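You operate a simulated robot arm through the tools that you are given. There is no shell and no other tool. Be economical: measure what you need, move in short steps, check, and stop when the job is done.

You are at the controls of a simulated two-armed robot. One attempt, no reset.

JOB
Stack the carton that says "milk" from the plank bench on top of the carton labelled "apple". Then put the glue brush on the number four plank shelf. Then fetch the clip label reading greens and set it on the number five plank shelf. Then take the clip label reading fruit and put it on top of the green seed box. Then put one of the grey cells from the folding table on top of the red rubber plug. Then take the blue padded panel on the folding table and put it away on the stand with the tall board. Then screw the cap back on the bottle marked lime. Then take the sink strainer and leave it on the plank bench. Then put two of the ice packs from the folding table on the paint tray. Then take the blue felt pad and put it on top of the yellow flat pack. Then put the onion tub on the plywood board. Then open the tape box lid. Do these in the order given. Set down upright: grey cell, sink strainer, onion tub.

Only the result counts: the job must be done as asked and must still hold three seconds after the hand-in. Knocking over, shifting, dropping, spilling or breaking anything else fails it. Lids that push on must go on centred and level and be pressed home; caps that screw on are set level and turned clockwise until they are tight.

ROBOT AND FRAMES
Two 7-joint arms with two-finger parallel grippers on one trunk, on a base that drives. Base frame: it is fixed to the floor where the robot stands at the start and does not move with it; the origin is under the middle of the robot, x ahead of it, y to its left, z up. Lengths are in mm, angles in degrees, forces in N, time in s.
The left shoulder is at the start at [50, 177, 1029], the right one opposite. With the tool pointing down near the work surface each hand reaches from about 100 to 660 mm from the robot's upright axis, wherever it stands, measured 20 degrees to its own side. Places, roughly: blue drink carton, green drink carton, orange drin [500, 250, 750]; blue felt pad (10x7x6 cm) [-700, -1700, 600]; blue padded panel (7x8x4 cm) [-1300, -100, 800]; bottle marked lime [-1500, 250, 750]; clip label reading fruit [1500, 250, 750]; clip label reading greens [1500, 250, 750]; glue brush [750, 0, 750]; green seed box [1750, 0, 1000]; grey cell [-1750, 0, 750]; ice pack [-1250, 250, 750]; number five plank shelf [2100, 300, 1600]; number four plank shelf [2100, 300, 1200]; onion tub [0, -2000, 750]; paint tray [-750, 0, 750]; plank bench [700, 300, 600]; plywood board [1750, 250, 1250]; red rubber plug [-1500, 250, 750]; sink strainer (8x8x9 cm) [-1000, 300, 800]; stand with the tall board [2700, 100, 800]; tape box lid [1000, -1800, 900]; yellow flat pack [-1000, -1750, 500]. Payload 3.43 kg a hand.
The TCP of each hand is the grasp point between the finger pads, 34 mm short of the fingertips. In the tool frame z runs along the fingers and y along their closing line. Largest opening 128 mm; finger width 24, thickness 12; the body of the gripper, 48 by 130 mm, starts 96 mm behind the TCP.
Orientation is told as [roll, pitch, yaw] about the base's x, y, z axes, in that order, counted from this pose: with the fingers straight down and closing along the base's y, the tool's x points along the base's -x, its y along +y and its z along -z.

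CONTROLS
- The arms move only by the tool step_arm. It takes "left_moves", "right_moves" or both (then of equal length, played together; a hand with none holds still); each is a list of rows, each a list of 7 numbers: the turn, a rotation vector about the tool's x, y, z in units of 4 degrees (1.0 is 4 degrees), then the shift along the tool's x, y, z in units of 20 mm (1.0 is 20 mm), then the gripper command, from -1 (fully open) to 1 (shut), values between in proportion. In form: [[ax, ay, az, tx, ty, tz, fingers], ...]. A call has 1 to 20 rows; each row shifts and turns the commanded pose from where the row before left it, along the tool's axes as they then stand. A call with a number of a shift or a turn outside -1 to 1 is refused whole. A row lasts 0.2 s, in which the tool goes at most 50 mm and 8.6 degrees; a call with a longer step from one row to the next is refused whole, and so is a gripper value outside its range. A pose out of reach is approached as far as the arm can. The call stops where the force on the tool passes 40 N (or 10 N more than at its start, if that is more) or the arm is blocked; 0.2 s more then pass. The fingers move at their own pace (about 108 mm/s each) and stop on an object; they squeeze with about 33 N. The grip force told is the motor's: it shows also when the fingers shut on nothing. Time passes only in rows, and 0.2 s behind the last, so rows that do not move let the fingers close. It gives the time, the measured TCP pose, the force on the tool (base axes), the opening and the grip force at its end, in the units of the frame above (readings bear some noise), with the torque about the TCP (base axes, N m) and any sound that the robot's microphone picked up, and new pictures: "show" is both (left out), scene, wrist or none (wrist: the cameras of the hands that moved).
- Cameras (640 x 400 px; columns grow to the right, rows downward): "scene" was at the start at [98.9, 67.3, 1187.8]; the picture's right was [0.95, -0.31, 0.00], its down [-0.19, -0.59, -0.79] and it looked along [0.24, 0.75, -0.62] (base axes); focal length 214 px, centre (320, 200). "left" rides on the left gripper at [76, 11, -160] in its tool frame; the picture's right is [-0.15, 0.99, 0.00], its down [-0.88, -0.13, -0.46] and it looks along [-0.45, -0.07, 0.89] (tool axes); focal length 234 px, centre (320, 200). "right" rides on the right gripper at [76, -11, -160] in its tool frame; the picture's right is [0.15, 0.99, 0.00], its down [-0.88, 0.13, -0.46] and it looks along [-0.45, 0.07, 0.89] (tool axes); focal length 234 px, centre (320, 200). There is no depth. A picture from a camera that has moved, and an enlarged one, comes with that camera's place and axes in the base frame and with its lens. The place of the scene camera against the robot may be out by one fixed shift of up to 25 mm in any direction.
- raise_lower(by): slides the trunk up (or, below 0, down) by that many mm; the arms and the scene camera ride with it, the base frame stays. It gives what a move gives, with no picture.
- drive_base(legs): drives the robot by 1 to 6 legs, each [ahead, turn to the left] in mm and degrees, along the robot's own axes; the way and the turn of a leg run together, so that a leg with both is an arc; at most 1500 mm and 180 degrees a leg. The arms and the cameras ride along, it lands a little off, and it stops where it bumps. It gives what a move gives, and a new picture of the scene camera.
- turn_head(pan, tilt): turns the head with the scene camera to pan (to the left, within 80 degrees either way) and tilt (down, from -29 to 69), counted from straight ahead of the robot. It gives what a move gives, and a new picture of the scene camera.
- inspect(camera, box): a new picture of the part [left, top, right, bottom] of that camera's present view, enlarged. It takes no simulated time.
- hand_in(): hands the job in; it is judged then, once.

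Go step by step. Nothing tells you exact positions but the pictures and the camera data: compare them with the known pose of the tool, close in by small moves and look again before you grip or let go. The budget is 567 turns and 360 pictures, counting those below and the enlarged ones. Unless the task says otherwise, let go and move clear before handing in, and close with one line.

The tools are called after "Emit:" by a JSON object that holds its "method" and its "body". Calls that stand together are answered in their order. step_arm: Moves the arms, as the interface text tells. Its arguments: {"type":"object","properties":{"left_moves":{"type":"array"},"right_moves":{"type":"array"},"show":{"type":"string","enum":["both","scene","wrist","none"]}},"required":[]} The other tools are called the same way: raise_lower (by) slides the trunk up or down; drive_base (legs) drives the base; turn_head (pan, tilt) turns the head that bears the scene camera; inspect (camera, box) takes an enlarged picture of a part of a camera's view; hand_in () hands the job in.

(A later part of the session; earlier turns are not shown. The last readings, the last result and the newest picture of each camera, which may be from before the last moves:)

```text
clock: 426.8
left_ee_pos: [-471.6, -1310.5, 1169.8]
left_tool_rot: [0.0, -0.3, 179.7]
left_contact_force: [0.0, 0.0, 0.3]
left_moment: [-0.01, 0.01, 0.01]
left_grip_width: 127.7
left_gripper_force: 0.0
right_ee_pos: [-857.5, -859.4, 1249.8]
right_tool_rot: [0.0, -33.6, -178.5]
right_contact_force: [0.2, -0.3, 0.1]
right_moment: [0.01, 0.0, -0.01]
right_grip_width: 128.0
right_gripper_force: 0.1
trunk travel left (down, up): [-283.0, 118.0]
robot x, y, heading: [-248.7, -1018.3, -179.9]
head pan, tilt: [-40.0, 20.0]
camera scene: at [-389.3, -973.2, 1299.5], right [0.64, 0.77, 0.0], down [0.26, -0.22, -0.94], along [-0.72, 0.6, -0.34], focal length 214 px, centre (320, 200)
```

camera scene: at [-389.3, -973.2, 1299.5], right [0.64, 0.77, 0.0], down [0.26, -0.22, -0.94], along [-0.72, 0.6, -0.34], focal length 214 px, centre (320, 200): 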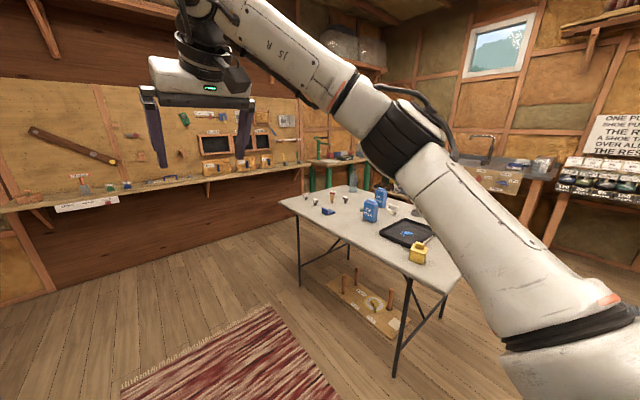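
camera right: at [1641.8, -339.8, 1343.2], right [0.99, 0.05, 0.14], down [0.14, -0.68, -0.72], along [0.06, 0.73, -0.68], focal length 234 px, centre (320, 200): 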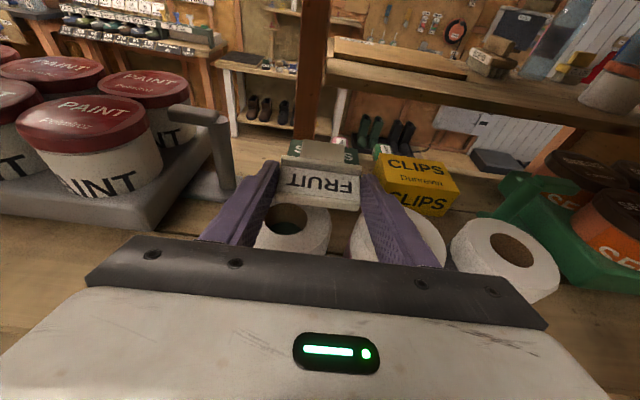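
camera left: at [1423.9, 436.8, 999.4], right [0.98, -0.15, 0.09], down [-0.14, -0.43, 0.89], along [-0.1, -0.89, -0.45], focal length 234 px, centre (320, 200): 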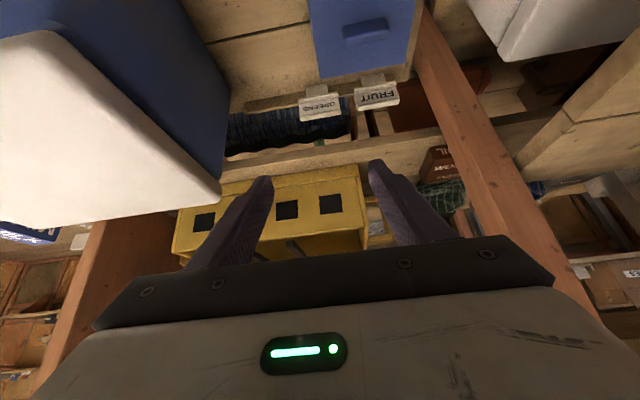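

Emit:
{"method": "drive_base", "body": {"legs": [[1250, 0], [0, -90], [250, 0]]}}

Emit:
{"method": "turn_head", "body": {"pan": 0, "tilt": 40}}

Emit:
{"method": "inspect", "body": {"camera": "scene", "box": [160, 80, 480, 280]}}

```text
clock: 438.5
left_ee_pos: [-1780.1, -555.4, 1170.1]
left_tool_rot: [0.0, -0.4, 87.9]
left_contact_force: [-0.8, 0.3, -0.5]
left_moment: [-0.06, 0.0, 0.02]
left_grip_width: 128.0
left_gripper_force: 0.0
right_ee_pos: [-1316.4, -182.5, 1250.5]
right_tool_rot: [0.0, -33.5, 89.8]
right_contact_force: [0.2, 0.2, -0.1]
right_moment: [-0.03, 0.0, -0.01]
right_grip_width: 128.2
right_gripper_force: 0.0
trunk travel left (down, up): [-283.0, 118.0]
robot x, y, heading: [-1490.6, -787.3, 88.5]
head pan, tilt: [-40.0, 20.0]
camera scene: at [-1427.4, -661.4, 1299.4], right [0.75, -0.66, 0.0], down [-0.23, -0.26, -0.94], along [0.62, 0.7, -0.34], focal length 214 px, centre (320, 200)
```

scene: 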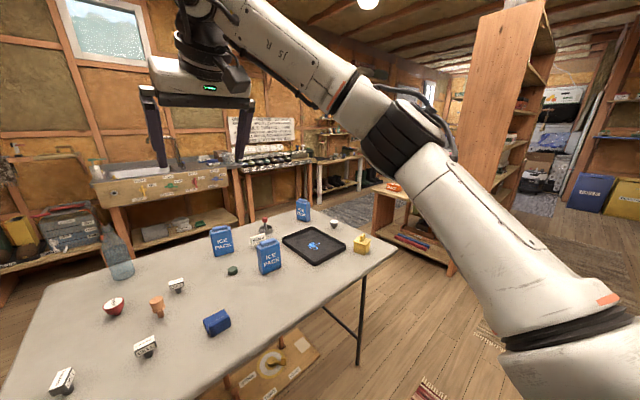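

```text
clock: 439.5
left_ee_pos: [-1780.9, -555.1, 1170.5]
left_tool_rot: [0.0, -0.3, 87.9]
left_contact_force: [-0.1, 0.0, 0.4]
left_moment: [0.0, 0.0, 0.0]
left_grip_width: 128.2
left_gripper_force: 0.1
right_ee_pos: [-1316.4, -184.6, 1249.1]
right_tool_rot: [-0.1, -33.6, 89.7]
right_contact_force: [0.2, -1.2, -0.1]
right_moment: [0.04, 0.0, 0.0]
right_grip_width: 128.0
right_gripper_force: 0.0
trunk travel left (down, up): [-283.0, 118.0]
robot x, y, heading: [-1492.6, -785.4, 88.4]
head pan, tilt: [0.0, 40.0]
camera scene: at [-1486.8, -646.8, 1268.1], right [1.0, -0.03, 0.0], down [-0.02, -0.64, -0.77], along [0.02, 0.77, -0.64], focal length 214 px, centre (320, 200)
```

scene: 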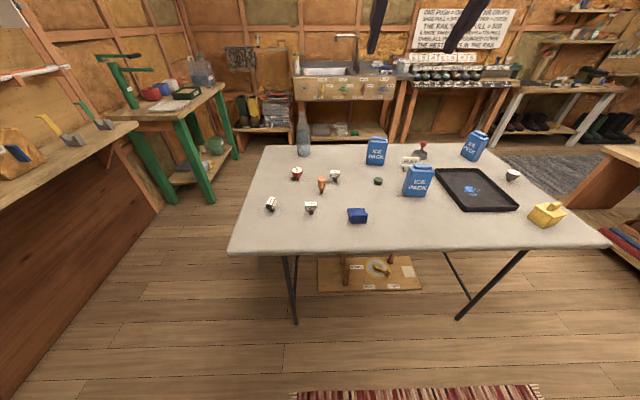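

```text
2.00 times, centred on (320, 180) of scene
camera zoom: at [-1486.8, -646.8, 1268.1], right [1.0, -0.03, 0.0], down [-0.02, -0.64, -0.77], along [0.02, 0.77, -0.64], focal length 429 px, centre (320, 240)
```

zoom: 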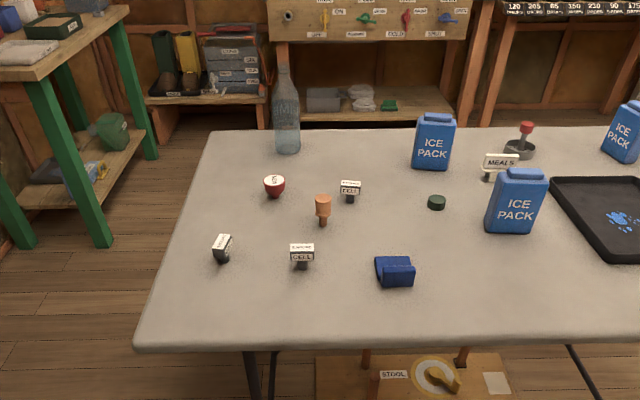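

Cells at about (−1504,−101), (−1648,−75), (−1403,101); red plug at about (−1563,126). I position the robot for the left arm.

Emit:
{"method": "drive_base", "body": {"legs": [[0, -88], [150, 0], [0, 90], [320, 0]]}}

Emit:
{"method": "inspect", "body": {"camera": "scene", "box": [80, 60, 400, 260]}}

Emit:
{"method": "inspect", "body": {"camera": "left", "box": [0, 0, 640, 400]}}

```text
clock: 450.3
left_ee_pos: [-1652.3, -248.9, 1170.0]
left_tool_rot: [0.0, -0.3, 91.1]
left_contact_force: [0.3, 0.6, 0.1]
left_moment: [-0.04, -0.02, 0.02]
left_grip_width: 127.9
left_gripper_force: 0.1
right_ee_pos: [-1210.6, 148.8, 1249.0]
right_tool_rot: [0.0, -33.6, 92.9]
right_contact_force: [0.8, 0.3, -0.5]
right_moment: [0.02, -0.02, 0.0]
right_grip_width: 128.3
right_gripper_force: 0.1
trunk travel left (down, up): [-283.0, 118.0]
robot x, y, heading: [-1357.1, -466.6, 91.9]
head pan, tilt: [0.0, 40.0]
camera scene: at [-1354.3, -322.8, 1268.0], right [1.0, 0.03, 0.0], down [0.02, -0.64, -0.77], along [-0.02, 0.77, -0.64], focal length 214 px, centre (320, 200)
```

scene: 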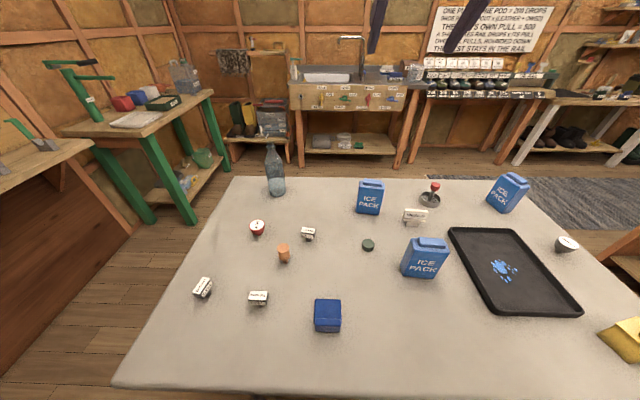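

```text
2.00 times, centred on (240, 160) of scene
camera zoom: at [-1354.3, -322.8, 1268.0], right [1.0, 0.03, 0.0], down [0.02, -0.64, -0.77], along [-0.02, 0.77, -0.64], focal length 429 px, centre (480, 280)
```

zoom: 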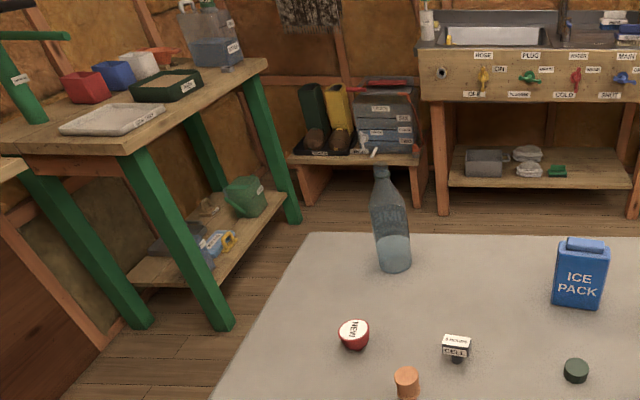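

```text
1.00 times, centred on (320, 200) of left
camera zoom: at [-1659.8, -325.3, 1329.7], right [-0.99, 0.13, 0.0], down [0.11, 0.88, 0.46], along [0.06, 0.46, -0.89], focal length 234 px, centre (320, 200)
```

zoom: 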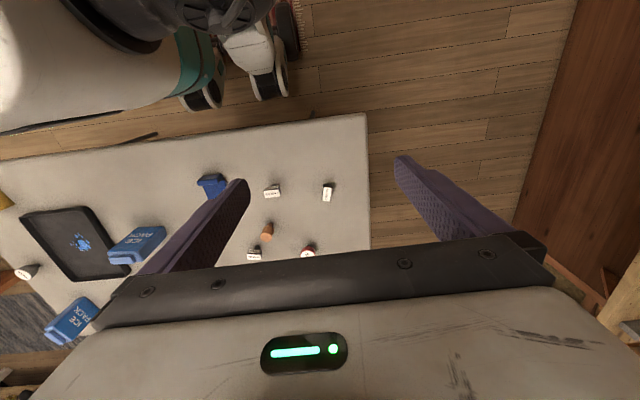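

Emit:
{"method": "inspect", "body": {"camera": "scene", "box": [190, 210, 290, 310]}}

Emit:
{"method": "inspect", "body": {"camera": "left", "box": [230, 170, 350, 265]}}

```text
4.00 times, centred on (240, 260) of scene
camera zoom: at [-1354.3, -322.8, 1268.0], right [1.0, 0.03, 0.0], down [0.02, -0.64, -0.77], along [-0.02, 0.77, -0.64], focal length 858 px, centre (640, -40)
```

zoom: 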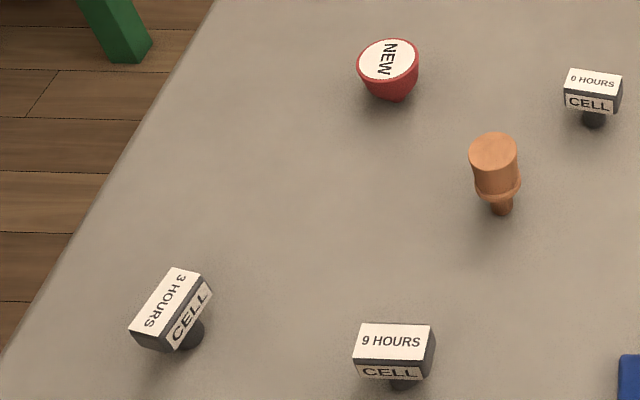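

```text
4.21 times, centred on (290, 218) of left
camera zoom: at [-1659.8, -325.3, 1329.7], right [-0.99, 0.13, 0.0], down [0.11, 0.88, 0.46], along [0.06, 0.46, -0.89], focal length 986 px, centre (446, 126)
```

zoom: 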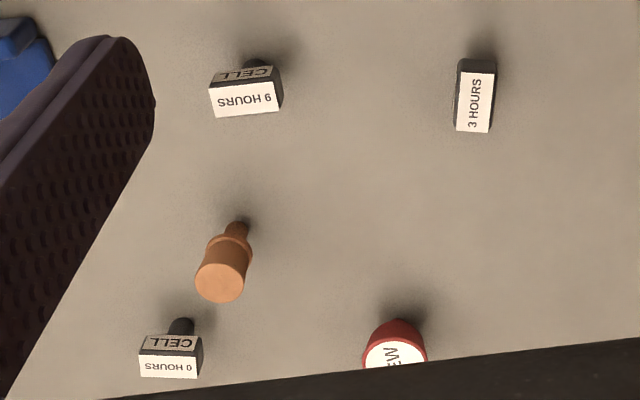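

Emit:
{"method": "raise_lower", "body": {"by": -130}}

Emit:
{"method": "step_arm", "body": {"left_moves": [[0, -0.75, 0, -0.6, -0.93, 0.4, -0.2], [0, -0.75, 0, -0.6, -0.93, 0.4, -0.2], [0, -0.75, 0, -0.6, -0.93, 0.4, -0.2], [0, -0.75, 0, -0.6, -0.93, 0.4, -0.2], [0, -0.75, 0, -0.6, -0.93, 0.4, -0.2], [0, -0.75, 0, -0.6, -0.93, 0.4, -0.2], [0, -0.75, 0, -0.6, -0.93, 0.4, -0.2], [0, -0.75, 0, -0.6, -0.93, 0.4, -0.2]], "show": "wrist"}}

Emit:
{"method": "inspect", "body": {"camera": "left", "box": [220, 60, 420, 185]}}

```text
clock: 451.9
left_ee_pos: [-1652.1, -249.2, 1041.2]
left_tool_rot: [-0.1, -0.4, 91.2]
left_contact_force: [0.5, -0.9, 0.9]
left_moment: [-0.02, 0.05, -0.01]
left_grip_width: 128.2
left_gripper_force: 0.1
right_ee_pos: [-1209.8, 148.3, 1120.5]
right_tool_rot: [0.0, -33.6, 92.9]
right_contact_force: [0.3, -0.1, 0.1]
right_moment: [0.04, -0.01, -0.01]
right_grip_width: 128.1
right_gripper_force: 0.1
trunk travel left (down, up): [-153.0, 248.0]
robot x, y, heading: [-1348.5, -464.9, 91.8]
head pan, tilt: [0.0, 40.0]
```

```text
clock: 453.7
left_ee_pos: [-1503.1, -140.1, 996.3]
left_tool_rot: [-0.1, -24.5, 91.2]
left_contact_force: [0.1, -0.8, 0.0]
left_moment: [-0.03, -0.04, -0.03]
left_grip_width: 76.8
left_gripper_force: 0.1
right_ee_pos: [-1208.7, 148.2, 1120.8]
right_tool_rot: [0.0, -33.5, 92.9]
right_contact_force: [-0.1, -0.4, -0.3]
right_moment: [0.02, 0.02, 0.0]
right_grip_width: 127.6
right_gripper_force: 0.1
trunk travel left (down, up): [-153.0, 248.0]
robot x, y, heading: [-1353.6, -465.5, 91.9]
head pan, tilt: [0.0, 40.0]
camera left: at [-1510.7, -274.2, 1110.5], right [-0.99, 0.11, 0.06], down [0.12, 0.61, 0.78], along [0.05, 0.78, -0.62], focal length 234 px, centre (320, 200)
```

left: 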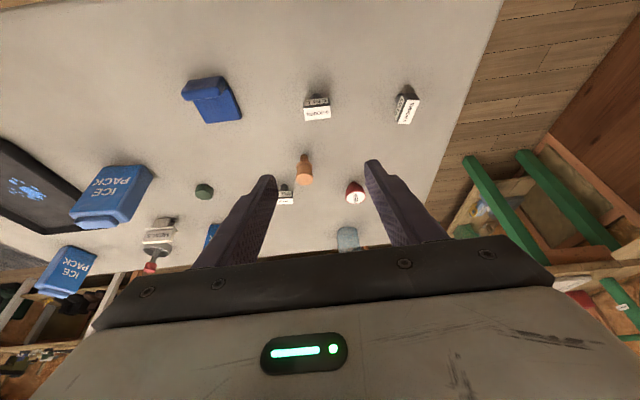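

```text
3.20 times, centred on (320, 122) of left
camera zoom: at [-1510.7, -274.2, 1110.5], right [-0.99, 0.11, 0.06], down [0.12, 0.61, 0.78], along [0.05, 0.78, -0.62], focal length 749 px, centre (320, 448)
```

zoom: 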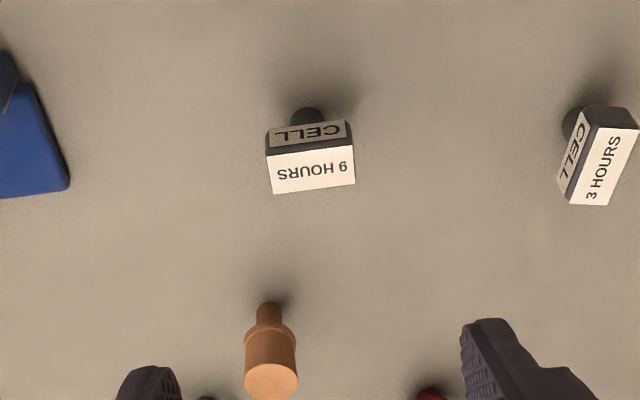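

Emit:
{"method": "step_arm", "body": {"left_moves": [[0, 0, 0, 0.06, 0.02, 1, -0.2], [0, 0, 0, 0.06, 0.02, 1, -0.2], [0, 0, 0, 0.06, 0.02, 1, -0.2], [0, 0, 0, 0.06, 0, 1, -0.2], [0, 0, 0, 0.06, 0, 1, -0.2], [0, 0, 0, 0.06, 0, 1, -0.2]], "show": "none"}}

Emit:
{"method": "inspect", "body": {"camera": "left", "box": [220, 60, 420, 185]}}

```text
clock: 455.1
left_ee_pos: [-1507.1, -96.9, 883.6]
left_tool_rot: [0.0, -24.5, 91.3]
left_contact_force: [0.0, 0.1, -0.4]
left_moment: [0.01, 0.02, -0.05]
left_grip_width: 76.9
left_gripper_force: 0.1
right_ee_pos: [-1210.4, 148.5, 1121.6]
right_tool_rot: [0.0, -33.7, 92.9]
right_contact_force: [0.5, 0.0, 0.1]
right_moment: [0.01, 0.01, 0.0]
right_grip_width: 128.0
right_gripper_force: 0.0
trunk travel left (down, up): [-153.0, 248.0]
robot x, y, heading: [-1352.8, -462.1, 91.7]
head pan, tilt: [0.0, 40.0]
```

```text
3.20 times, centred on (320, 122) of left
camera zoom: at [-1514.6, -232.0, 997.3], right [-0.99, 0.11, 0.06], down [0.12, 0.62, 0.78], along [0.05, 0.78, -0.62], focal length 749 px, centre (320, 448)
```

zoom: 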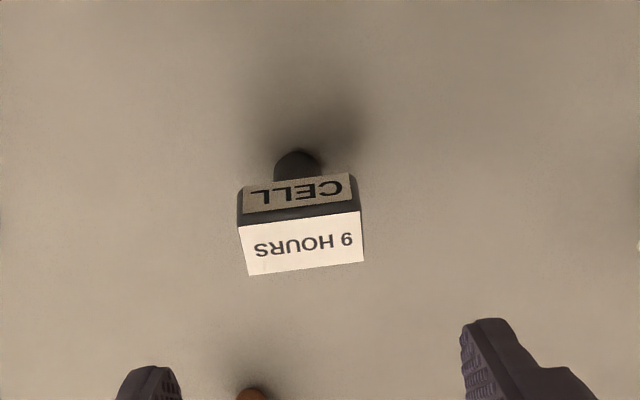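

Emit:
{"method": "step_arm", "body": {"left_moves": [[0, 0, 0, 0.24, -0.04, 1, -0.2], [0, 0, 0, 0.24, -0.04, 1, -0.2], [0, 0, 0, 0.24, -0.04, 1, -0.2], [0, 0, 0, 0.24, -0.04, 1, -0.2]], "show": "none"}}

Emit:
{"method": "inspect", "body": {"camera": "left", "box": [220, 100, 420, 225]}}

Emit:
{"method": "inspect", "body": {"camera": "scene", "box": [200, 200, 360, 330]}}

```text
clock: 456.1
left_ee_pos: [-1504.6, -80.3, 803.3]
left_tool_rot: [-0.1, -24.4, 91.1]
left_contact_force: [0.1, -0.2, 0.1]
left_moment: [0.01, 0.02, 0.02]
left_grip_width: 76.7
left_gripper_force: 0.1
right_ee_pos: [-1209.9, 148.1, 1119.8]
right_tool_rot: [0.0, -33.7, 92.9]
right_contact_force: [-0.3, -0.7, 0.3]
right_moment: [-0.01, 0.01, 0.0]
right_grip_width: 127.9
right_gripper_force: 0.1
trunk travel left (down, up): [-153.0, 248.0]
robot x, y, heading: [-1349.5, -463.2, 91.8]
head pan, tilt: [0.0, 40.0]
```

```text
3.20 times, centred on (320, 162) of left
camera zoom: at [-1512.1, -216.4, 917.9], right [-0.99, 0.11, 0.06], down [0.12, 0.62, 0.78], along [0.05, 0.78, -0.62], focal length 749 px, centre (320, 320)
```

zoom: 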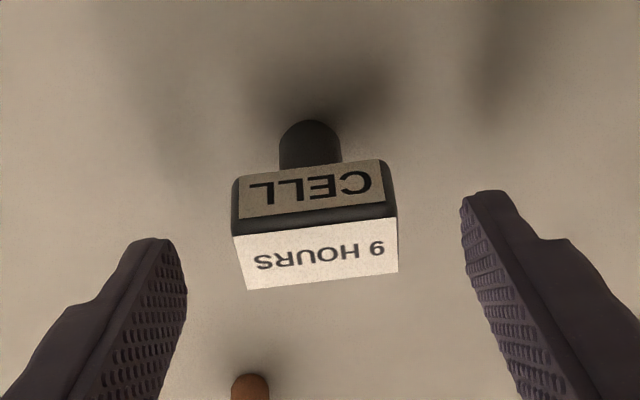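

```text
3.08 times, centred on (280, 265) of scene
camera zoom: at [-1354.4, -323.2, 1138.0], right [1.0, 0.03, 0.0], down [0.02, -0.64, -0.77], along [-0.02, 0.77, -0.64], focal length 660 px, centre (443, 0)
```

zoom: 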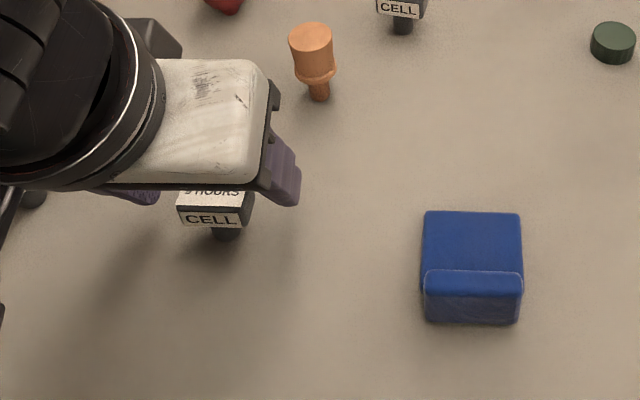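

Emit:
{"method": "step_arm", "body": {"left_moves": [[0, 0, 0, 0.37, -0.1, 0.82, -0.2], [0, 0, 0, 0, 0, 0, 0.1], [0, 0, 0, 0, 0, 0, 0.5], [0, 0, 0, 0, 0, 0, 1], [0, 0, 0, 0, 0, 0, 1]], "show": "none"}}

Emit:
{"method": "inspect", "body": {"camera": "left", "box": [220, 100, 420, 225]}}

```text
clock: 457.3
left_ee_pos: [-1502.0, -81.7, 786.9]
left_tool_rot: [0.0, -24.4, 91.0]
left_contact_force: [-1.0, -0.2, 0.9]
left_moment: [-0.01, 0.0, -0.02]
left_grip_width: 41.0
left_gripper_force: 32.9
right_ee_pos: [-1209.6, 147.9, 1120.8]
right_tool_rot: [0.0, -33.7, 92.9]
right_contact_force: [-0.8, 0.6, 0.1]
right_moment: [-0.01, -0.03, 0.02]
right_grip_width: 128.2
right_gripper_force: 0.1
trunk travel left (down, up): [-153.0, 248.0]
robot x, y, heading: [-1353.9, -461.3, 91.8]
head pan, tilt: [0.0, 40.0]
```

```text
3.20 times, centred on (320, 162) of left
camera zoom: at [-1508.7, -216.7, 900.2], right [-0.99, 0.11, 0.06], down [0.12, 0.62, 0.78], along [0.05, 0.78, -0.62], focal length 749 px, centre (320, 320)
```

zoom: 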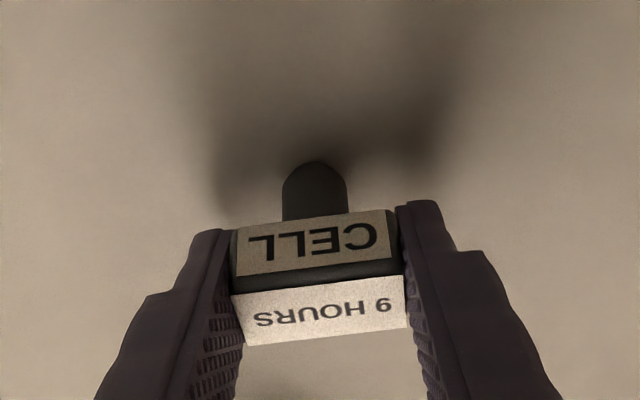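

Emit:
{"method": "step_arm", "body": {"left_moves": [[0, 0, 0, -0.41, 0, -0.91, 1], [0, 0, 0, -0.41, 0, -0.91, 1], [0, 0, 0, -0.41, 0, -0.91, 1], [0, 0, 0, -0.41, 0, -0.91, 1], [0, 0, 0, -0.865, 0.39, 0.394, 1], [0, 0, 0, -0.865, 0.39, 0.394, 1], [0, 0, 0, -0.865, 0.39, 0.394, 1], [0, 0, 0, -0.865, 0.39, 0.394, 1], [0, 0, 0, -0.865, 0.39, 0.394, 1], [0, 0, 0, -0.865, 0.39, 0.394, 1], [0, 0, 0, -0.865, 0.39, 0.394, 1], [0, 0, 0, -0.865, 0.39, 0.394, 1]], "show": "wrist"}}

Emit:
{"method": "inspect", "body": {"camera": "left", "box": [220, 100, 420, 225]}}

```text
clock: 459.9
left_ee_pos: [-1567.4, 71.7, 863.2]
left_tool_rot: [0.0, -24.4, 91.1]
left_contact_force: [0.1, -0.1, -0.8]
left_moment: [-0.04, 0.01, -0.01]
left_grip_width: 40.8
left_gripper_force: 33.3
right_ee_pos: [-1209.4, 148.0, 1121.1]
right_tool_rot: [0.0, -33.7, 92.9]
right_contact_force: [-0.8, -0.9, -0.6]
right_moment: [-0.04, -0.04, 0.0]
right_grip_width: 128.0
right_gripper_force: 0.0
trunk travel left (down, up): [-153.0, 248.0]
robot x, y, heading: [-1351.0, -466.6, 91.8]
head pan, tilt: [0.0, 40.0]
camera left: at [-1575.7, -64.4, 978.1], right [-0.99, 0.11, 0.06], down [0.12, 0.62, 0.78], along [0.05, 0.78, -0.62], focal length 234 px, centre (320, 200)
```

left: 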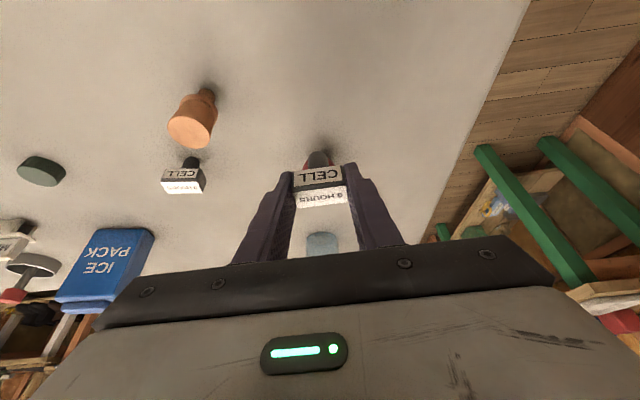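

```text
3.20 times, centred on (320, 162) of left
camera zoom: at [-1575.7, -64.4, 978.1], right [-0.99, 0.11, 0.06], down [0.12, 0.62, 0.78], along [0.05, 0.78, -0.62], focal length 749 px, centre (320, 320)
```

zoom: 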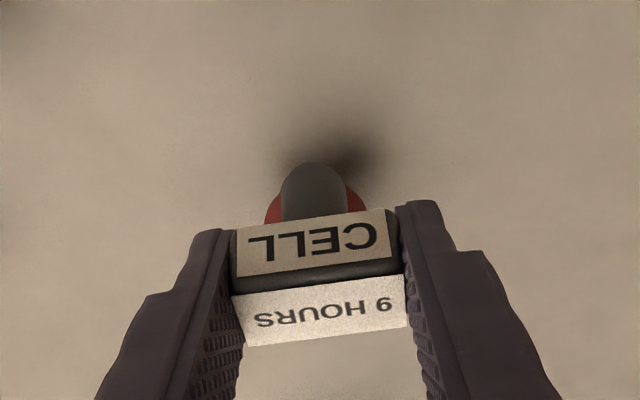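

Emit:
{"method": "inspect", "body": {"camera": "scene", "box": [160, 130, 320, 230]}}

Emit:
{"method": "inspect", "body": {"camera": "right", "box": [320, 100, 640, 300]}}

```text
4.00 times, centred on (240, 180) of scene
camera zoom: at [-1354.4, -323.2, 1138.0], right [1.0, 0.03, 0.0], down [0.02, -0.64, -0.77], along [-0.02, 0.77, -0.64], focal length 858 px, centre (640, 280)
```

zoom: 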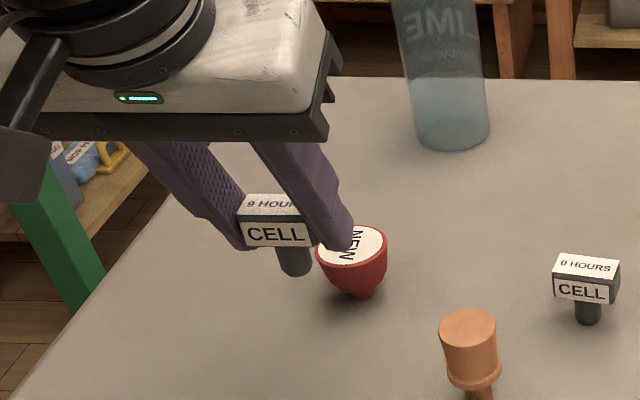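

```text
2.00 times, centred on (480, 200) of right
camera zoom: at [-1190.8, -1.8, 1213.5], right [-0.98, -0.17, -0.08], down [-0.15, 0.47, 0.87], along [-0.11, 0.86, -0.49], focal length 468 px, centre (0, 200)
```

zoom: 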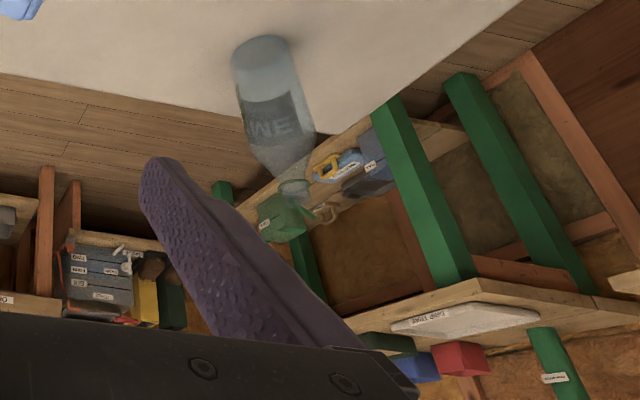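

Emit:
{"method": "step_arm", "body": {"left_moves": [[0, 0, 0, 0, 1, 0, 1], [0, 0, 0, 0, 1, 0, 1], [0, 0, 0, 0, 1, 0, 1]], "show": "none"}}

Emit:
{"method": "inspect", "body": {"camera": "left", "box": [220, 100, 420, 225]}}

```text
clock: 460.7
left_ee_pos: [-1627.6, 69.0, 864.1]
left_tool_rot: [0.1, -24.5, 91.2]
left_contact_force: [0.2, 0.8, 0.3]
left_moment: [-0.04, 0.0, 0.0]
left_grip_width: 40.7
left_gripper_force: 32.7
right_ee_pos: [-1210.2, 148.8, 1119.9]
right_tool_rot: [0.0, -33.6, 92.9]
right_contact_force: [-0.5, 0.2, -0.3]
right_moment: [0.0, -0.03, 0.01]
right_grip_width: 128.0
right_gripper_force: 0.0
trunk travel left (down, up): [-153.0, 248.0]
robot x, y, heading: [-1350.3, -465.6, 91.9]
head pan, tilt: [0.0, 40.0]
```

```text
3.20 times, centred on (320, 162) of left
camera zoom: at [-1635.1, -67.1, 978.5], right [-0.99, 0.11, 0.06], down [0.12, 0.62, 0.78], along [0.05, 0.78, -0.62], focal length 749 px, centre (320, 320)
```

zoom: 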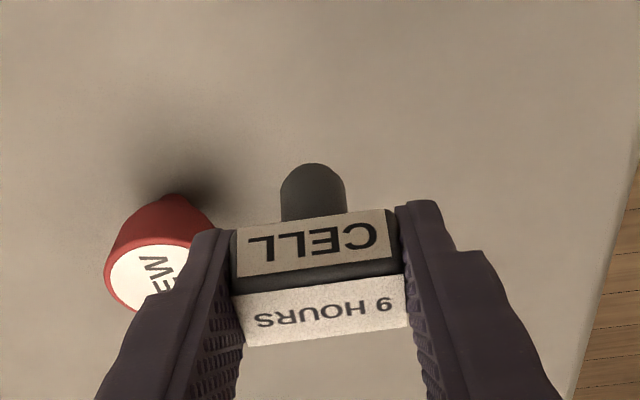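

Emit:
{"method": "step_arm", "body": {"left_moves": [[0, 0, 0, 0, 1, 0, 1], [0, 0, 0, 0, 1, 0, 1], [0, 0, 0, 0, 0.5, 0, 1]], "show": "none"}}

Emit:
{"method": "inspect", "body": {"camera": "left", "box": [160, 100, 360, 225]}}

Emit:
{"method": "inspect", "body": {"camera": "scene", "box": [160, 130, 320, 230]}}

```text
clock: 461.5
left_ee_pos: [-1676.7, 69.1, 864.3]
left_tool_rot: [0.0, -24.5, 91.0]
left_contact_force: [0.2, 0.3, -0.2]
left_moment: [-0.02, -0.02, 0.0]
left_grip_width: 40.8
left_gripper_force: 33.0
right_ee_pos: [-1210.0, 149.1, 1120.6]
right_tool_rot: [0.1, -33.7, 92.8]
right_contact_force: [-0.2, 0.6, -0.4]
right_moment: [0.01, 0.03, 0.01]
right_grip_width: 128.4
right_gripper_force: 0.1
trunk travel left (down, up): [-153.0, 248.0]
robot x, y, heading: [-1355.3, -463.0, 92.0]
head pan, tilt: [0.0, 40.0]
```

```text
3.20 times, centred on (260, 162) of left
camera zoom: at [-1684.0, -67.3, 979.0], right [-0.99, 0.11, 0.06], down [0.12, 0.62, 0.78], along [0.05, 0.78, -0.62], focal length 749 px, centre (512, 320)
```

zoom: 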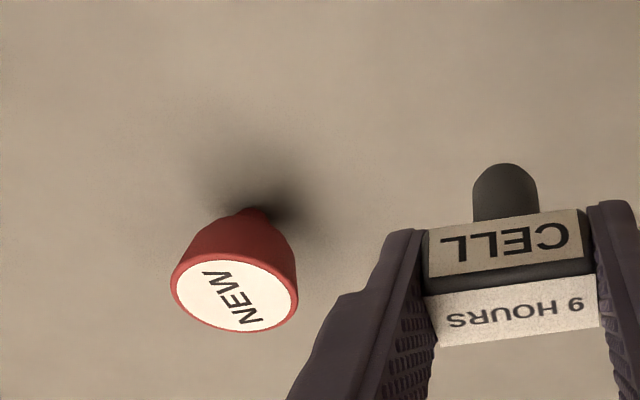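

```text
4.00 times, centred on (240, 180) of scene
camera zoom: at [-1354.3, -323.3, 1138.0], right [1.0, 0.03, 0.0], down [0.02, -0.64, -0.77], along [-0.02, 0.77, -0.64], focal length 858 px, centre (640, 280)
```

zoom: 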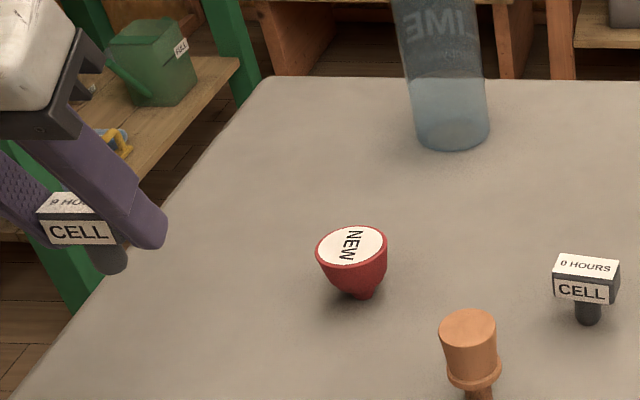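

Emit:
{"method": "step_arm", "body": {"left_moves": [[0, 0, 0, -0.502, -0.939, 0.229, 1], [0, 0, 0, -0.502, -0.939, 0.229, 1], [0, 0, 0, -0.502, -0.939, 0.229, 1], [0, 0, 0, -0.502, -0.939, 0.229, 1], [0, 0, 0, -0.502, -0.939, 0.229, 1], [0, 0, 0, -0.502, -0.939, 0.229, 1]], "show": "none"}}

Emit:
{"method": "inspect", "body": {"camera": "left", "box": [220, 100, 420, 225]}}

Emit:
{"method": "inspect", "body": {"camera": "scene", "box": [200, 150, 280, 230]}}

```text
clock: 462.9
left_ee_pos: [-1566.2, 137.4, 864.6]
left_tool_rot: [-0.1, -24.4, 91.3]
left_contact_force: [0.4, -0.4, -0.2]
left_moment: [-0.02, -0.01, 0.01]
left_grip_width: 40.9
left_gripper_force: 32.8
right_ee_pos: [-1209.2, 149.1, 1121.0]
right_tool_rot: [0.0, -33.6, 92.9]
right_contact_force: [0.5, 0.0, -0.3]
right_moment: [0.0, -0.01, 0.02]
right_grip_width: 128.3
right_gripper_force: 0.0
trunk travel left (down, up): [-153.0, 248.0]
robot x, y, heading: [-1350.5, -462.9, 92.0]
head pan, tilt: [0.0, 40.0]
```

```text
3.20 times, centred on (320, 162) of left
camera zoom: at [-1573.3, 1.9, 978.4], right [-0.99, 0.11, 0.06], down [0.12, 0.62, 0.78], along [0.05, 0.78, -0.62], focal length 749 px, centre (320, 320)
```

zoom: 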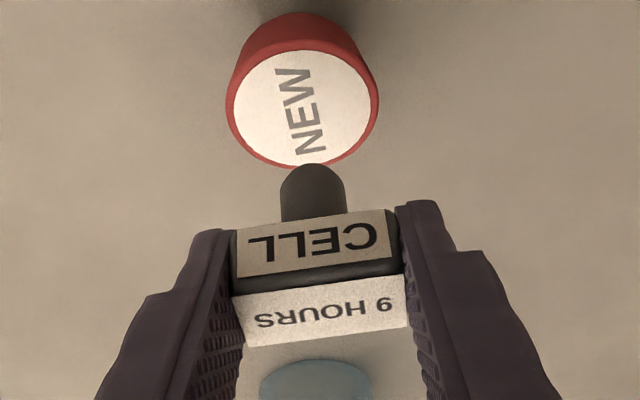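

```text
5.00 times, centred on (240, 190) of scene
camera zoom: at [-1354.4, -323.1, 1138.0], right [1.0, 0.03, 0.0], down [0.02, -0.64, -0.77], along [-0.02, 0.77, -0.64], focal length 1072 px, centre (720, 250)
```

zoom: 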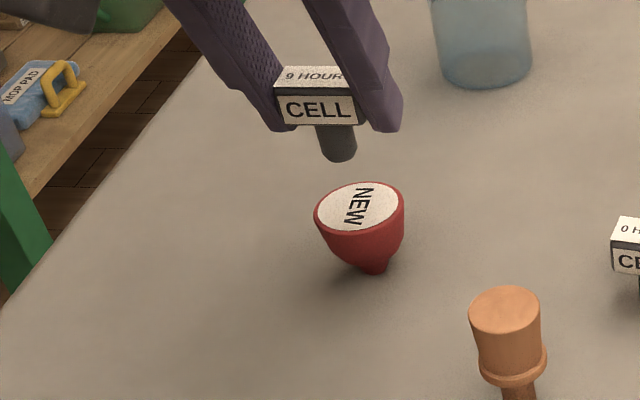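

Emit:
{"method": "step_arm", "body": {"left_moves": [[0, 0, 0, 0.09, -0.1, -0.04, 1], [0, 0, 0, 0.29, 0, 0.64, 1], [0, 0, 0, 0.29, 0, 0.64, 1], [0, 0, 0, 0, 0, 0, 1]], "show": "none"}}

Emit:
{"method": "inspect", "body": {"camera": "left", "box": [220, 100, 420, 225]}}

Emit:
{"method": "inspect", "body": {"camera": "scene", "box": [200, 150, 280, 230]}}

```text
clock: 463.9
left_ee_pos: [-1564.2, 134.2, 836.3]
left_tool_rot: [0.0, -24.4, 91.2]
left_contact_force: [-0.4, -0.1, -0.2]
left_moment: [0.02, -0.01, 0.04]
left_grip_width: 40.7
left_gripper_force: 32.9
right_ee_pos: [-1209.3, 149.4, 1122.1]
right_tool_rot: [0.0, -33.7, 93.0]
right_contact_force: [-0.3, -0.5, -1.1]
right_moment: [0.02, 0.0, -0.02]
right_grip_width: 127.9
right_gripper_force: 0.1
trunk travel left (down, up): [-153.0, 248.0]
robot x, y, heading: [-1351.1, -464.4, 91.8]
head pan, tilt: [0.0, 40.0]
```

```text
3.20 times, centred on (320, 162) of left
camera zoom: at [-1571.2, -0.9, 949.7], right [-0.99, 0.11, 0.06], down [0.12, 0.62, 0.78], along [0.05, 0.78, -0.62], focal length 749 px, centre (320, 320)
```

zoom: 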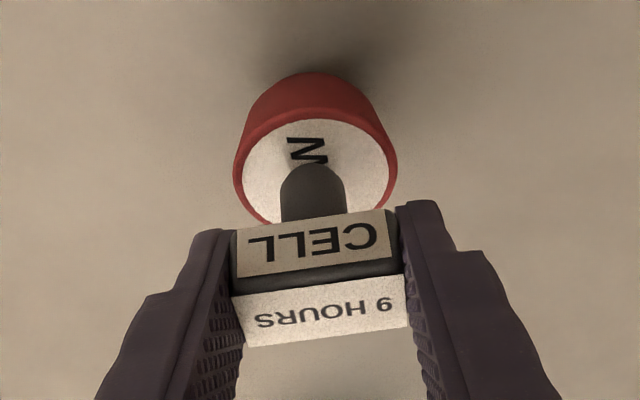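

```text
5.00 times, centred on (240, 190) of scene
camera zoom: at [-1354.3, -323.3, 1138.0], right [1.0, 0.03, 0.0], down [0.02, -0.64, -0.77], along [-0.02, 0.77, -0.64], focal length 1072 px, centre (720, 250)
```

zoom: 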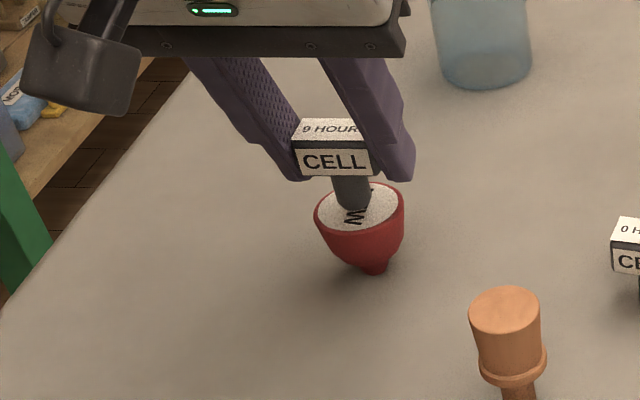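

Emit:
{"method": "step_arm", "body": {"left_moves": [[0, 0, 0, 0.03, 0, 0.15, 1], [0, 0, 0, 0.04, 0, 0.09, 1], [0, 0, 0, 0, 0, 0, 1]], "show": "none"}}

Emit:
{"method": "inspect", "body": {"camera": "scene", "box": [200, 150, 280, 230]}}

```text
clock: 464.7
left_ee_pos: [-1563.6, 134.5, 831.2]
left_tool_rot: [0.0, -24.4, 91.1]
left_contact_force: [0.4, 0.2, 0.0]
left_moment: [-0.02, 0.03, 0.0]
left_grip_width: 41.1
left_gripper_force: 32.9
right_ee_pos: [-1209.7, 148.8, 1121.3]
right_tool_rot: [-0.1, -33.7, 92.8]
right_contact_force: [-0.3, -0.2, -0.5]
right_moment: [0.0, -0.03, -0.02]
right_grip_width: 128.1
right_gripper_force: 0.0
trunk travel left (down, up): [-153.0, 248.0]
robot x, y, heading: [-1349.9, -463.8, 91.8]
head pan, tilt: [0.0, 40.0]
```

```text
5.00 times, centred on (240, 190) of scene
camera zoom: at [-1354.3, -323.3, 1138.0], right [1.0, 0.03, 0.0], down [0.02, -0.64, -0.77], along [-0.02, 0.77, -0.64], focal length 1072 px, centre (720, 250)
```

zoom: 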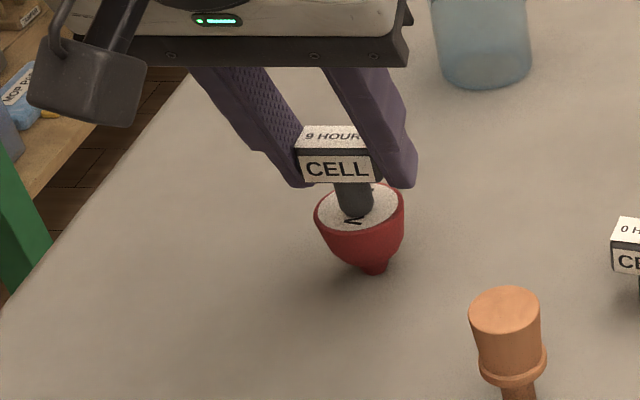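

Emit:
{"method": "step_arm", "body": {"left_moves": [[0, 0, 0, -0.09, 0, 0.04, 1], [0, 0, 0, 0.04, 0, 0.09, 1], [0, 0, 0, 0, 0, 0, 1]], "show": "none"}}

Emit:
{"method": "step_arm", "body": {"left_moves": [[0, 0, 0, 0.04, 0, 0.09, 1], [0, 0, 0, 0, 0, 0, 1]], "show": "none"}}

Emit:
{"method": "inspect", "body": {"camera": "scene", "box": [200, 150, 280, 230]}}

```text
clock: 465.5
left_ee_pos: [-1563.2, 136.3, 830.0]
left_tool_rot: [-0.1, -24.5, 91.1]
left_contact_force: [-0.4, 0.7, 3.8]
left_moment: [0.06, -0.04, -0.02]
left_grip_width: 40.7
left_gripper_force: 33.1
right_ee_pos: [-1209.7, 148.6, 1120.9]
right_tool_rot: [0.0, -33.7, 92.9]
right_contact_force: [0.5, 0.3, 0.0]
right_moment: [0.01, 0.0, -0.01]
right_grip_width: 128.2
right_gripper_force: 0.1
trunk travel left (down, up): [-153.0, 248.0]
robot x, y, heading: [-1349.5, -464.5, 91.8]
head pan, tilt: [0.0, 40.0]
```

```text
clock: 466.1
left_ee_pos: [-1563.0, 136.5, 828.9]
left_tool_rot: [-0.2, -24.7, 91.1]
left_contact_force: [0.1, -0.7, 12.3]
left_moment: [0.03, 0.0, -0.03]
left_grip_width: 40.4
left_gripper_force: 33.2
right_ee_pos: [-1208.9, 147.0, 1121.5]
right_tool_rot: [-0.1, -33.6, 92.9]
right_contact_force: [-0.6, -0.3, -0.2]
right_moment: [0.02, 0.0, 0.03]
right_grip_width: 127.9
right_gripper_force: 0.1
trunk travel left (down, up): [-153.0, 248.0]
robot x, y, heading: [-1352.6, -465.8, 91.7]
head pan, tilt: [0.0, 40.0]
```

```text
5.00 times, centred on (240, 190) of scene
camera zoom: at [-1353.9, -324.4, 1138.4], right [1.0, 0.03, 0.0], down [0.02, -0.64, -0.77], along [-0.02, 0.77, -0.64], focal length 1072 px, centre (720, 250)
```

zoom: 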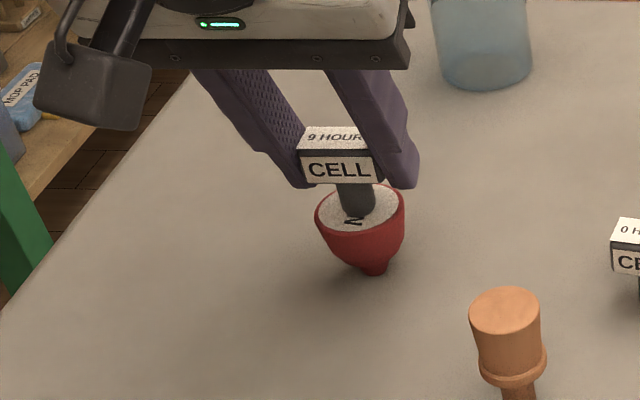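

Emit:
{"method": "step_arm", "body": {"left_moves": [[0, 0, 0, -0.03, 0, -0.05, 0.3], [0, 0, 0, 0, 0, 0, 0.2], [0, 0, 0, 0, 0, 0, 0.0], [0, 0, 0, 0, 0, 0, 0.0], [0, 0, 0, 0, 0, -0.5, 0.0], [0, 0, 0, 0, 0, -1, 0.0], [0, 0, 0, 0, 0, -1, 0.0], [0, 0, 0, 0, 0, -1, 0.0], [0, 0, 0, 0, 0, -1, 0.0]], "show": "none"}}

Emit:
{"method": "inspect", "body": {"camera": "scene", "box": [200, 150, 280, 230]}}

```text
clock: 468.1
left_ee_pos: [-1565.8, 97.4, 911.2]
left_tool_rot: [0.0, -24.4, 91.1]
left_contact_force: [0.2, 0.0, -0.5]
left_moment: [0.02, 0.0, -0.02]
left_grip_width: 63.6
left_gripper_force: 0.0
right_ee_pos: [-1209.0, 147.6, 1122.0]
right_tool_rot: [0.1, -33.7, 92.9]
right_contact_force: [-0.3, 0.8, -0.3]
right_moment: [-0.06, 0.0, -0.01]
right_grip_width: 128.2
right_gripper_force: 0.1
trunk travel left (down, up): [-153.0, 248.0]
robot x, y, heading: [-1352.2, -466.5, 91.9]
head pan, tilt: [0.0, 40.0]
```

```text
5.00 times, centred on (240, 190) of scene
camera zoom: at [-1354.3, -323.5, 1138.1], right [1.0, 0.03, 0.0], down [0.02, -0.64, -0.77], along [-0.02, 0.77, -0.64], focal length 1072 px, centre (720, 250)
```

zoom: 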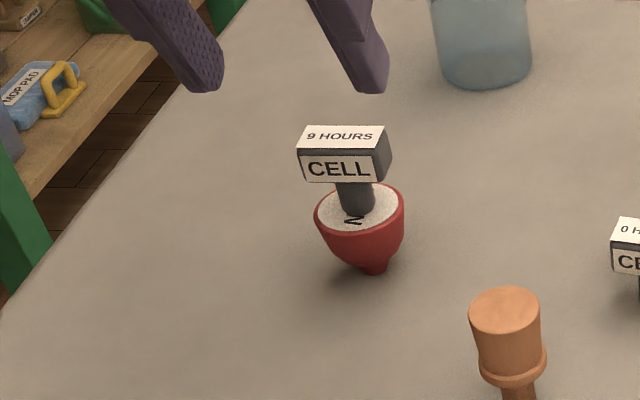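

The cell stands on the plug. Next the blue padded panel at about (−1340,−127); I bring the right hand over it.

Emit:
{"method": "step_arm", "body": {"right_moves": [[0, 0.93, 0, 0, 0, 0, -1], [0, 0.93, 0, 0, 0, 0, -1], [0, 0.93, 0, 0, 0, 0, -1], [0, 0.93, 0, 0, 0, 0, -1], [0, 0.93, 0, 0, 0, 0, -1], [0, 0.93, 0, 0, 0, 0, -1], [0, 0.93, 0, 0, 0, 0, -1], [0, 0.93, 0, 0, 0, 0, -1], [0, 0.93, 0, 0, 0, 0, -1]], "show": "none"}}

Emit:
{"method": "step_arm", "body": {"right_moves": [[0, 0, 0, 0.95, 0.516, 0.5, -1], [0, 0, 0, 0.95, 0.516, 0.5, -1], [0, 0, 0, 0.95, 0.516, 0.5, -1], [0, 0, 0, 0.95, 0.516, 0.5, -1], [0, 0, 0, 0.95, 0.516, 0.5, -1], [0, 0, 0, 0.95, 0.516, 0.5, -1], [0, 0, 0, 0.95, 0.516, 0.5, -1], [0, 0, 0, 0.95, 0.516, 1, -1], [0, 0, 0, 0.95, 0.516, 1, -1], [0, 0, 0, 0.95, 0.516, 1, -1], [0, 0, 0, 0.95, 0.516, 1, -1], [0, 0, 0, 0.95, 0.516, 1, -1], [0, 0, 0, 0.95, 0.516, 1, -1], [0, 0, 0, 0.95, 0.516, 1, -1]], "show": "wrist"}}

```text
clock: 470.1
left_ee_pos: [-1563.6, 99.3, 912.1]
left_tool_rot: [-0.1, -24.4, 91.1]
left_contact_force: [0.5, 0.5, -0.3]
left_moment: [0.01, -0.02, 0.03]
left_grip_width: 63.7
left_gripper_force: 0.1
right_ee_pos: [-1210.1, 84.4, 1104.0]
right_tool_rot: [-0.1, -5.4, 93.1]
right_contact_force: [-0.5, -0.3, -0.7]
right_moment: [-0.01, -0.01, 0.01]
right_grip_width: 128.0
right_gripper_force: 0.1
right hand out of reach, approached as far as the arm can: row 5, 6, 7, 8, 9
trunk travel left (down, up): [-153.0, 248.0]
robot x, y, heading: [-1352.1, -461.3, 91.6]
head pan, tilt: [0.0, 40.0]
```

```text
clock: 473.1
left_ee_pos: [-1566.2, 98.6, 910.9]
left_tool_rot: [0.0, -24.4, 91.1]
left_contact_force: [-0.3, -0.1, 0.2]
left_moment: [0.0, -0.03, -0.04]
left_grip_width: 63.8
left_gripper_force: 0.0
right_ee_pos: [-1341.8, -168.3, 869.4]
right_tool_rot: [-0.1, -5.5, 93.1]
right_contact_force: [0.1, -0.6, -0.4]
right_moment: [-0.01, 0.02, -0.04]
right_grip_width: 127.9
right_gripper_force: 0.0
trunk travel left (down, up): [-153.0, 248.0]
robot x, y, heading: [-1351.8, -460.2, 91.6]
head pan, tilt: [0.0, 40.0]
camera right: at [-1324.7, -258.1, 1022.1], right [-0.98, -0.2, -0.01], down [-0.18, 0.83, 0.54], along [-0.09, 0.53, -0.84], focal length 234 px, centre (320, 200)
```

right: 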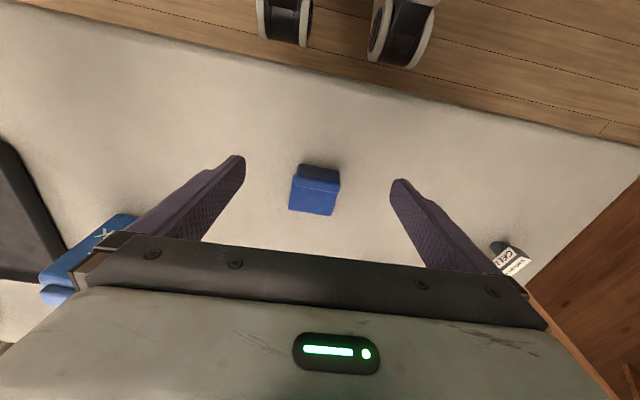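

Emit:
{"method": "step_arm", "body": {"right_moves": [[0, 0, 0, -0.77, 0, 0.6, -0.5], [0, 0, 0, -0.77, 0, 0.9, -0.5], [0, 0, 0, -0.77, 0, 0.9, -0.5], [0, 0, 0, 0, 0, 1, -0.5], [0, 0, 0, 0, 0, 1, -0.5], [0, 0, 0, 0, 0, 0.4, -0.5], [0, 0, 0, 0, 0, 0, 0], [0, 0, 0, 0, 0, 0, 0.5], [0, 0, 0, 0, 0, 0, 1], [0, 0, 0, 0, 0, 0, 1]], "show": "wrist"}}

```text
clock: 475.3
left_ee_pos: [-1565.4, 100.2, 910.7]
left_tool_rot: [-0.1, -24.4, 91.1]
left_contact_force: [-0.3, 0.3, 0.4]
left_moment: [0.0, 0.0, 0.01]
left_grip_width: 63.9
left_gripper_force: 0.0
right_ee_pos: [-1341.9, -114.7, 777.3]
right_tool_rot: [-0.1, -5.4, 93.2]
right_contact_force: [0.4, -0.5, 0.0]
right_moment: [0.01, 0.03, 0.01]
right_grip_width: 62.9
right_gripper_force: 33.0
trunk travel left (down, up): [-153.0, 248.0]
robot x, y, heading: [-1347.4, -463.6, 91.6]
head pan, tilt: [0.0, 40.0]
camera right: at [-1326.8, -203.7, 931.7], right [-0.98, -0.2, -0.02], down [-0.18, 0.83, 0.54], along [-0.09, 0.53, -0.84], focal length 234 px, centre (320, 200)
```

right: 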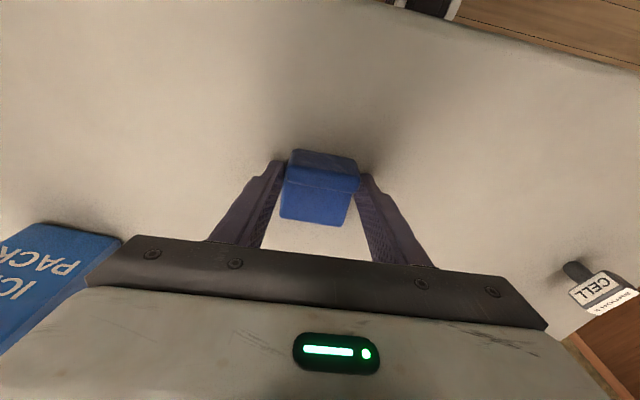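

Panel gripped. I lift it, bring the left arm in, and drive along the south aisle to the stand at the far east.

Emit:
{"method": "step_arm", "body": {"right_moves": [[0, 0, 0, 0, 0, -1, 1], [0, 0, 0, 0, 0, -1, 1], [0, 0, 0, 0, 0, -1, 1], [0, 0, 0, 0, 0, -1, 1], [0, 0, 0, 0, 0, -1, 1], [0, 0, 0, 0, 0, -1, 1], [0, 0, 0, 0, 0, -1, 1], [0, 0, 0, 0, 0, -1, 1]], "show": "none"}}

Emit:
{"method": "drive_base", "body": {"legs": [[-450, 0], [0, -92], [1500, 0], [1500, 0], [800, 0], [0, 90]]}}

```text
clock: 477.1
left_ee_pos: [-1565.9, 97.9, 912.4]
left_tool_rot: [0.0, -24.4, 91.1]
left_contact_force: [0.2, 0.1, 0.8]
left_moment: [-0.01, 0.0, 0.02]
left_grip_width: 64.0
left_gripper_force: 0.0
right_ee_pos: [-1342.2, -128.8, 935.2]
right_tool_rot: [-0.1, -5.4, 93.3]
right_contact_force: [-1.3, 0.6, -0.4]
right_moment: [-0.01, 0.0, 0.02]
right_grip_width: 63.1
right_gripper_force: 33.7
trunk travel left (down, up): [-153.0, 248.0]
robot x, y, heading: [-1352.6, -465.6, 91.6]
head pan, tilt: [0.0, 40.0]
```

```text
clock: 505.2
left_ee_pos: [2202.5, -435.1, 910.9]
left_tool_rot: [0.0, -24.4, 88.2]
left_contact_force: [0.6, 0.2, 0.3]
left_moment: [-0.01, -0.03, 0.0]
left_grip_width: 64.2
left_gripper_force: 0.1
right_ee_pos: [2414.0, -675.1, 935.2]
right_tool_rot: [0.0, -5.4, 90.1]
right_contact_force: [0.1, -0.1, -0.1]
right_moment: [0.01, -0.02, 0.0]
right_grip_width: 62.9
right_gripper_force: 32.7
trunk travel left (down, up): [-153.0, 248.0]
robot x, y, heading: [2388.1, -1008.4, 88.6]
head pan, tilt: [0.0, 40.0]
camera scene: at [2391.7, -868.2, 1138.0], right [1.0, -0.02, 0.0], down [-0.01, -0.64, -0.77], along [0.02, 0.77, -0.64], focal length 214 px, centre (320, 200)
```

scene: 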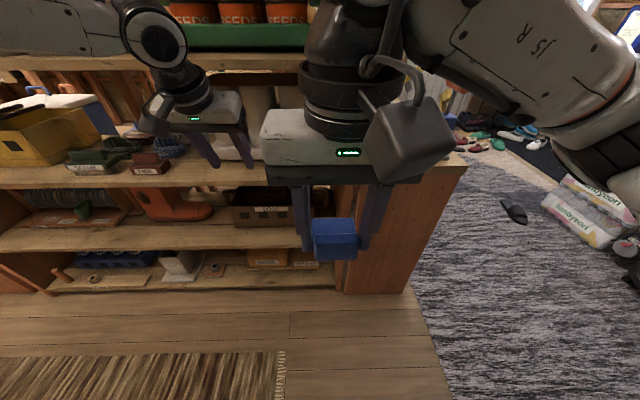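

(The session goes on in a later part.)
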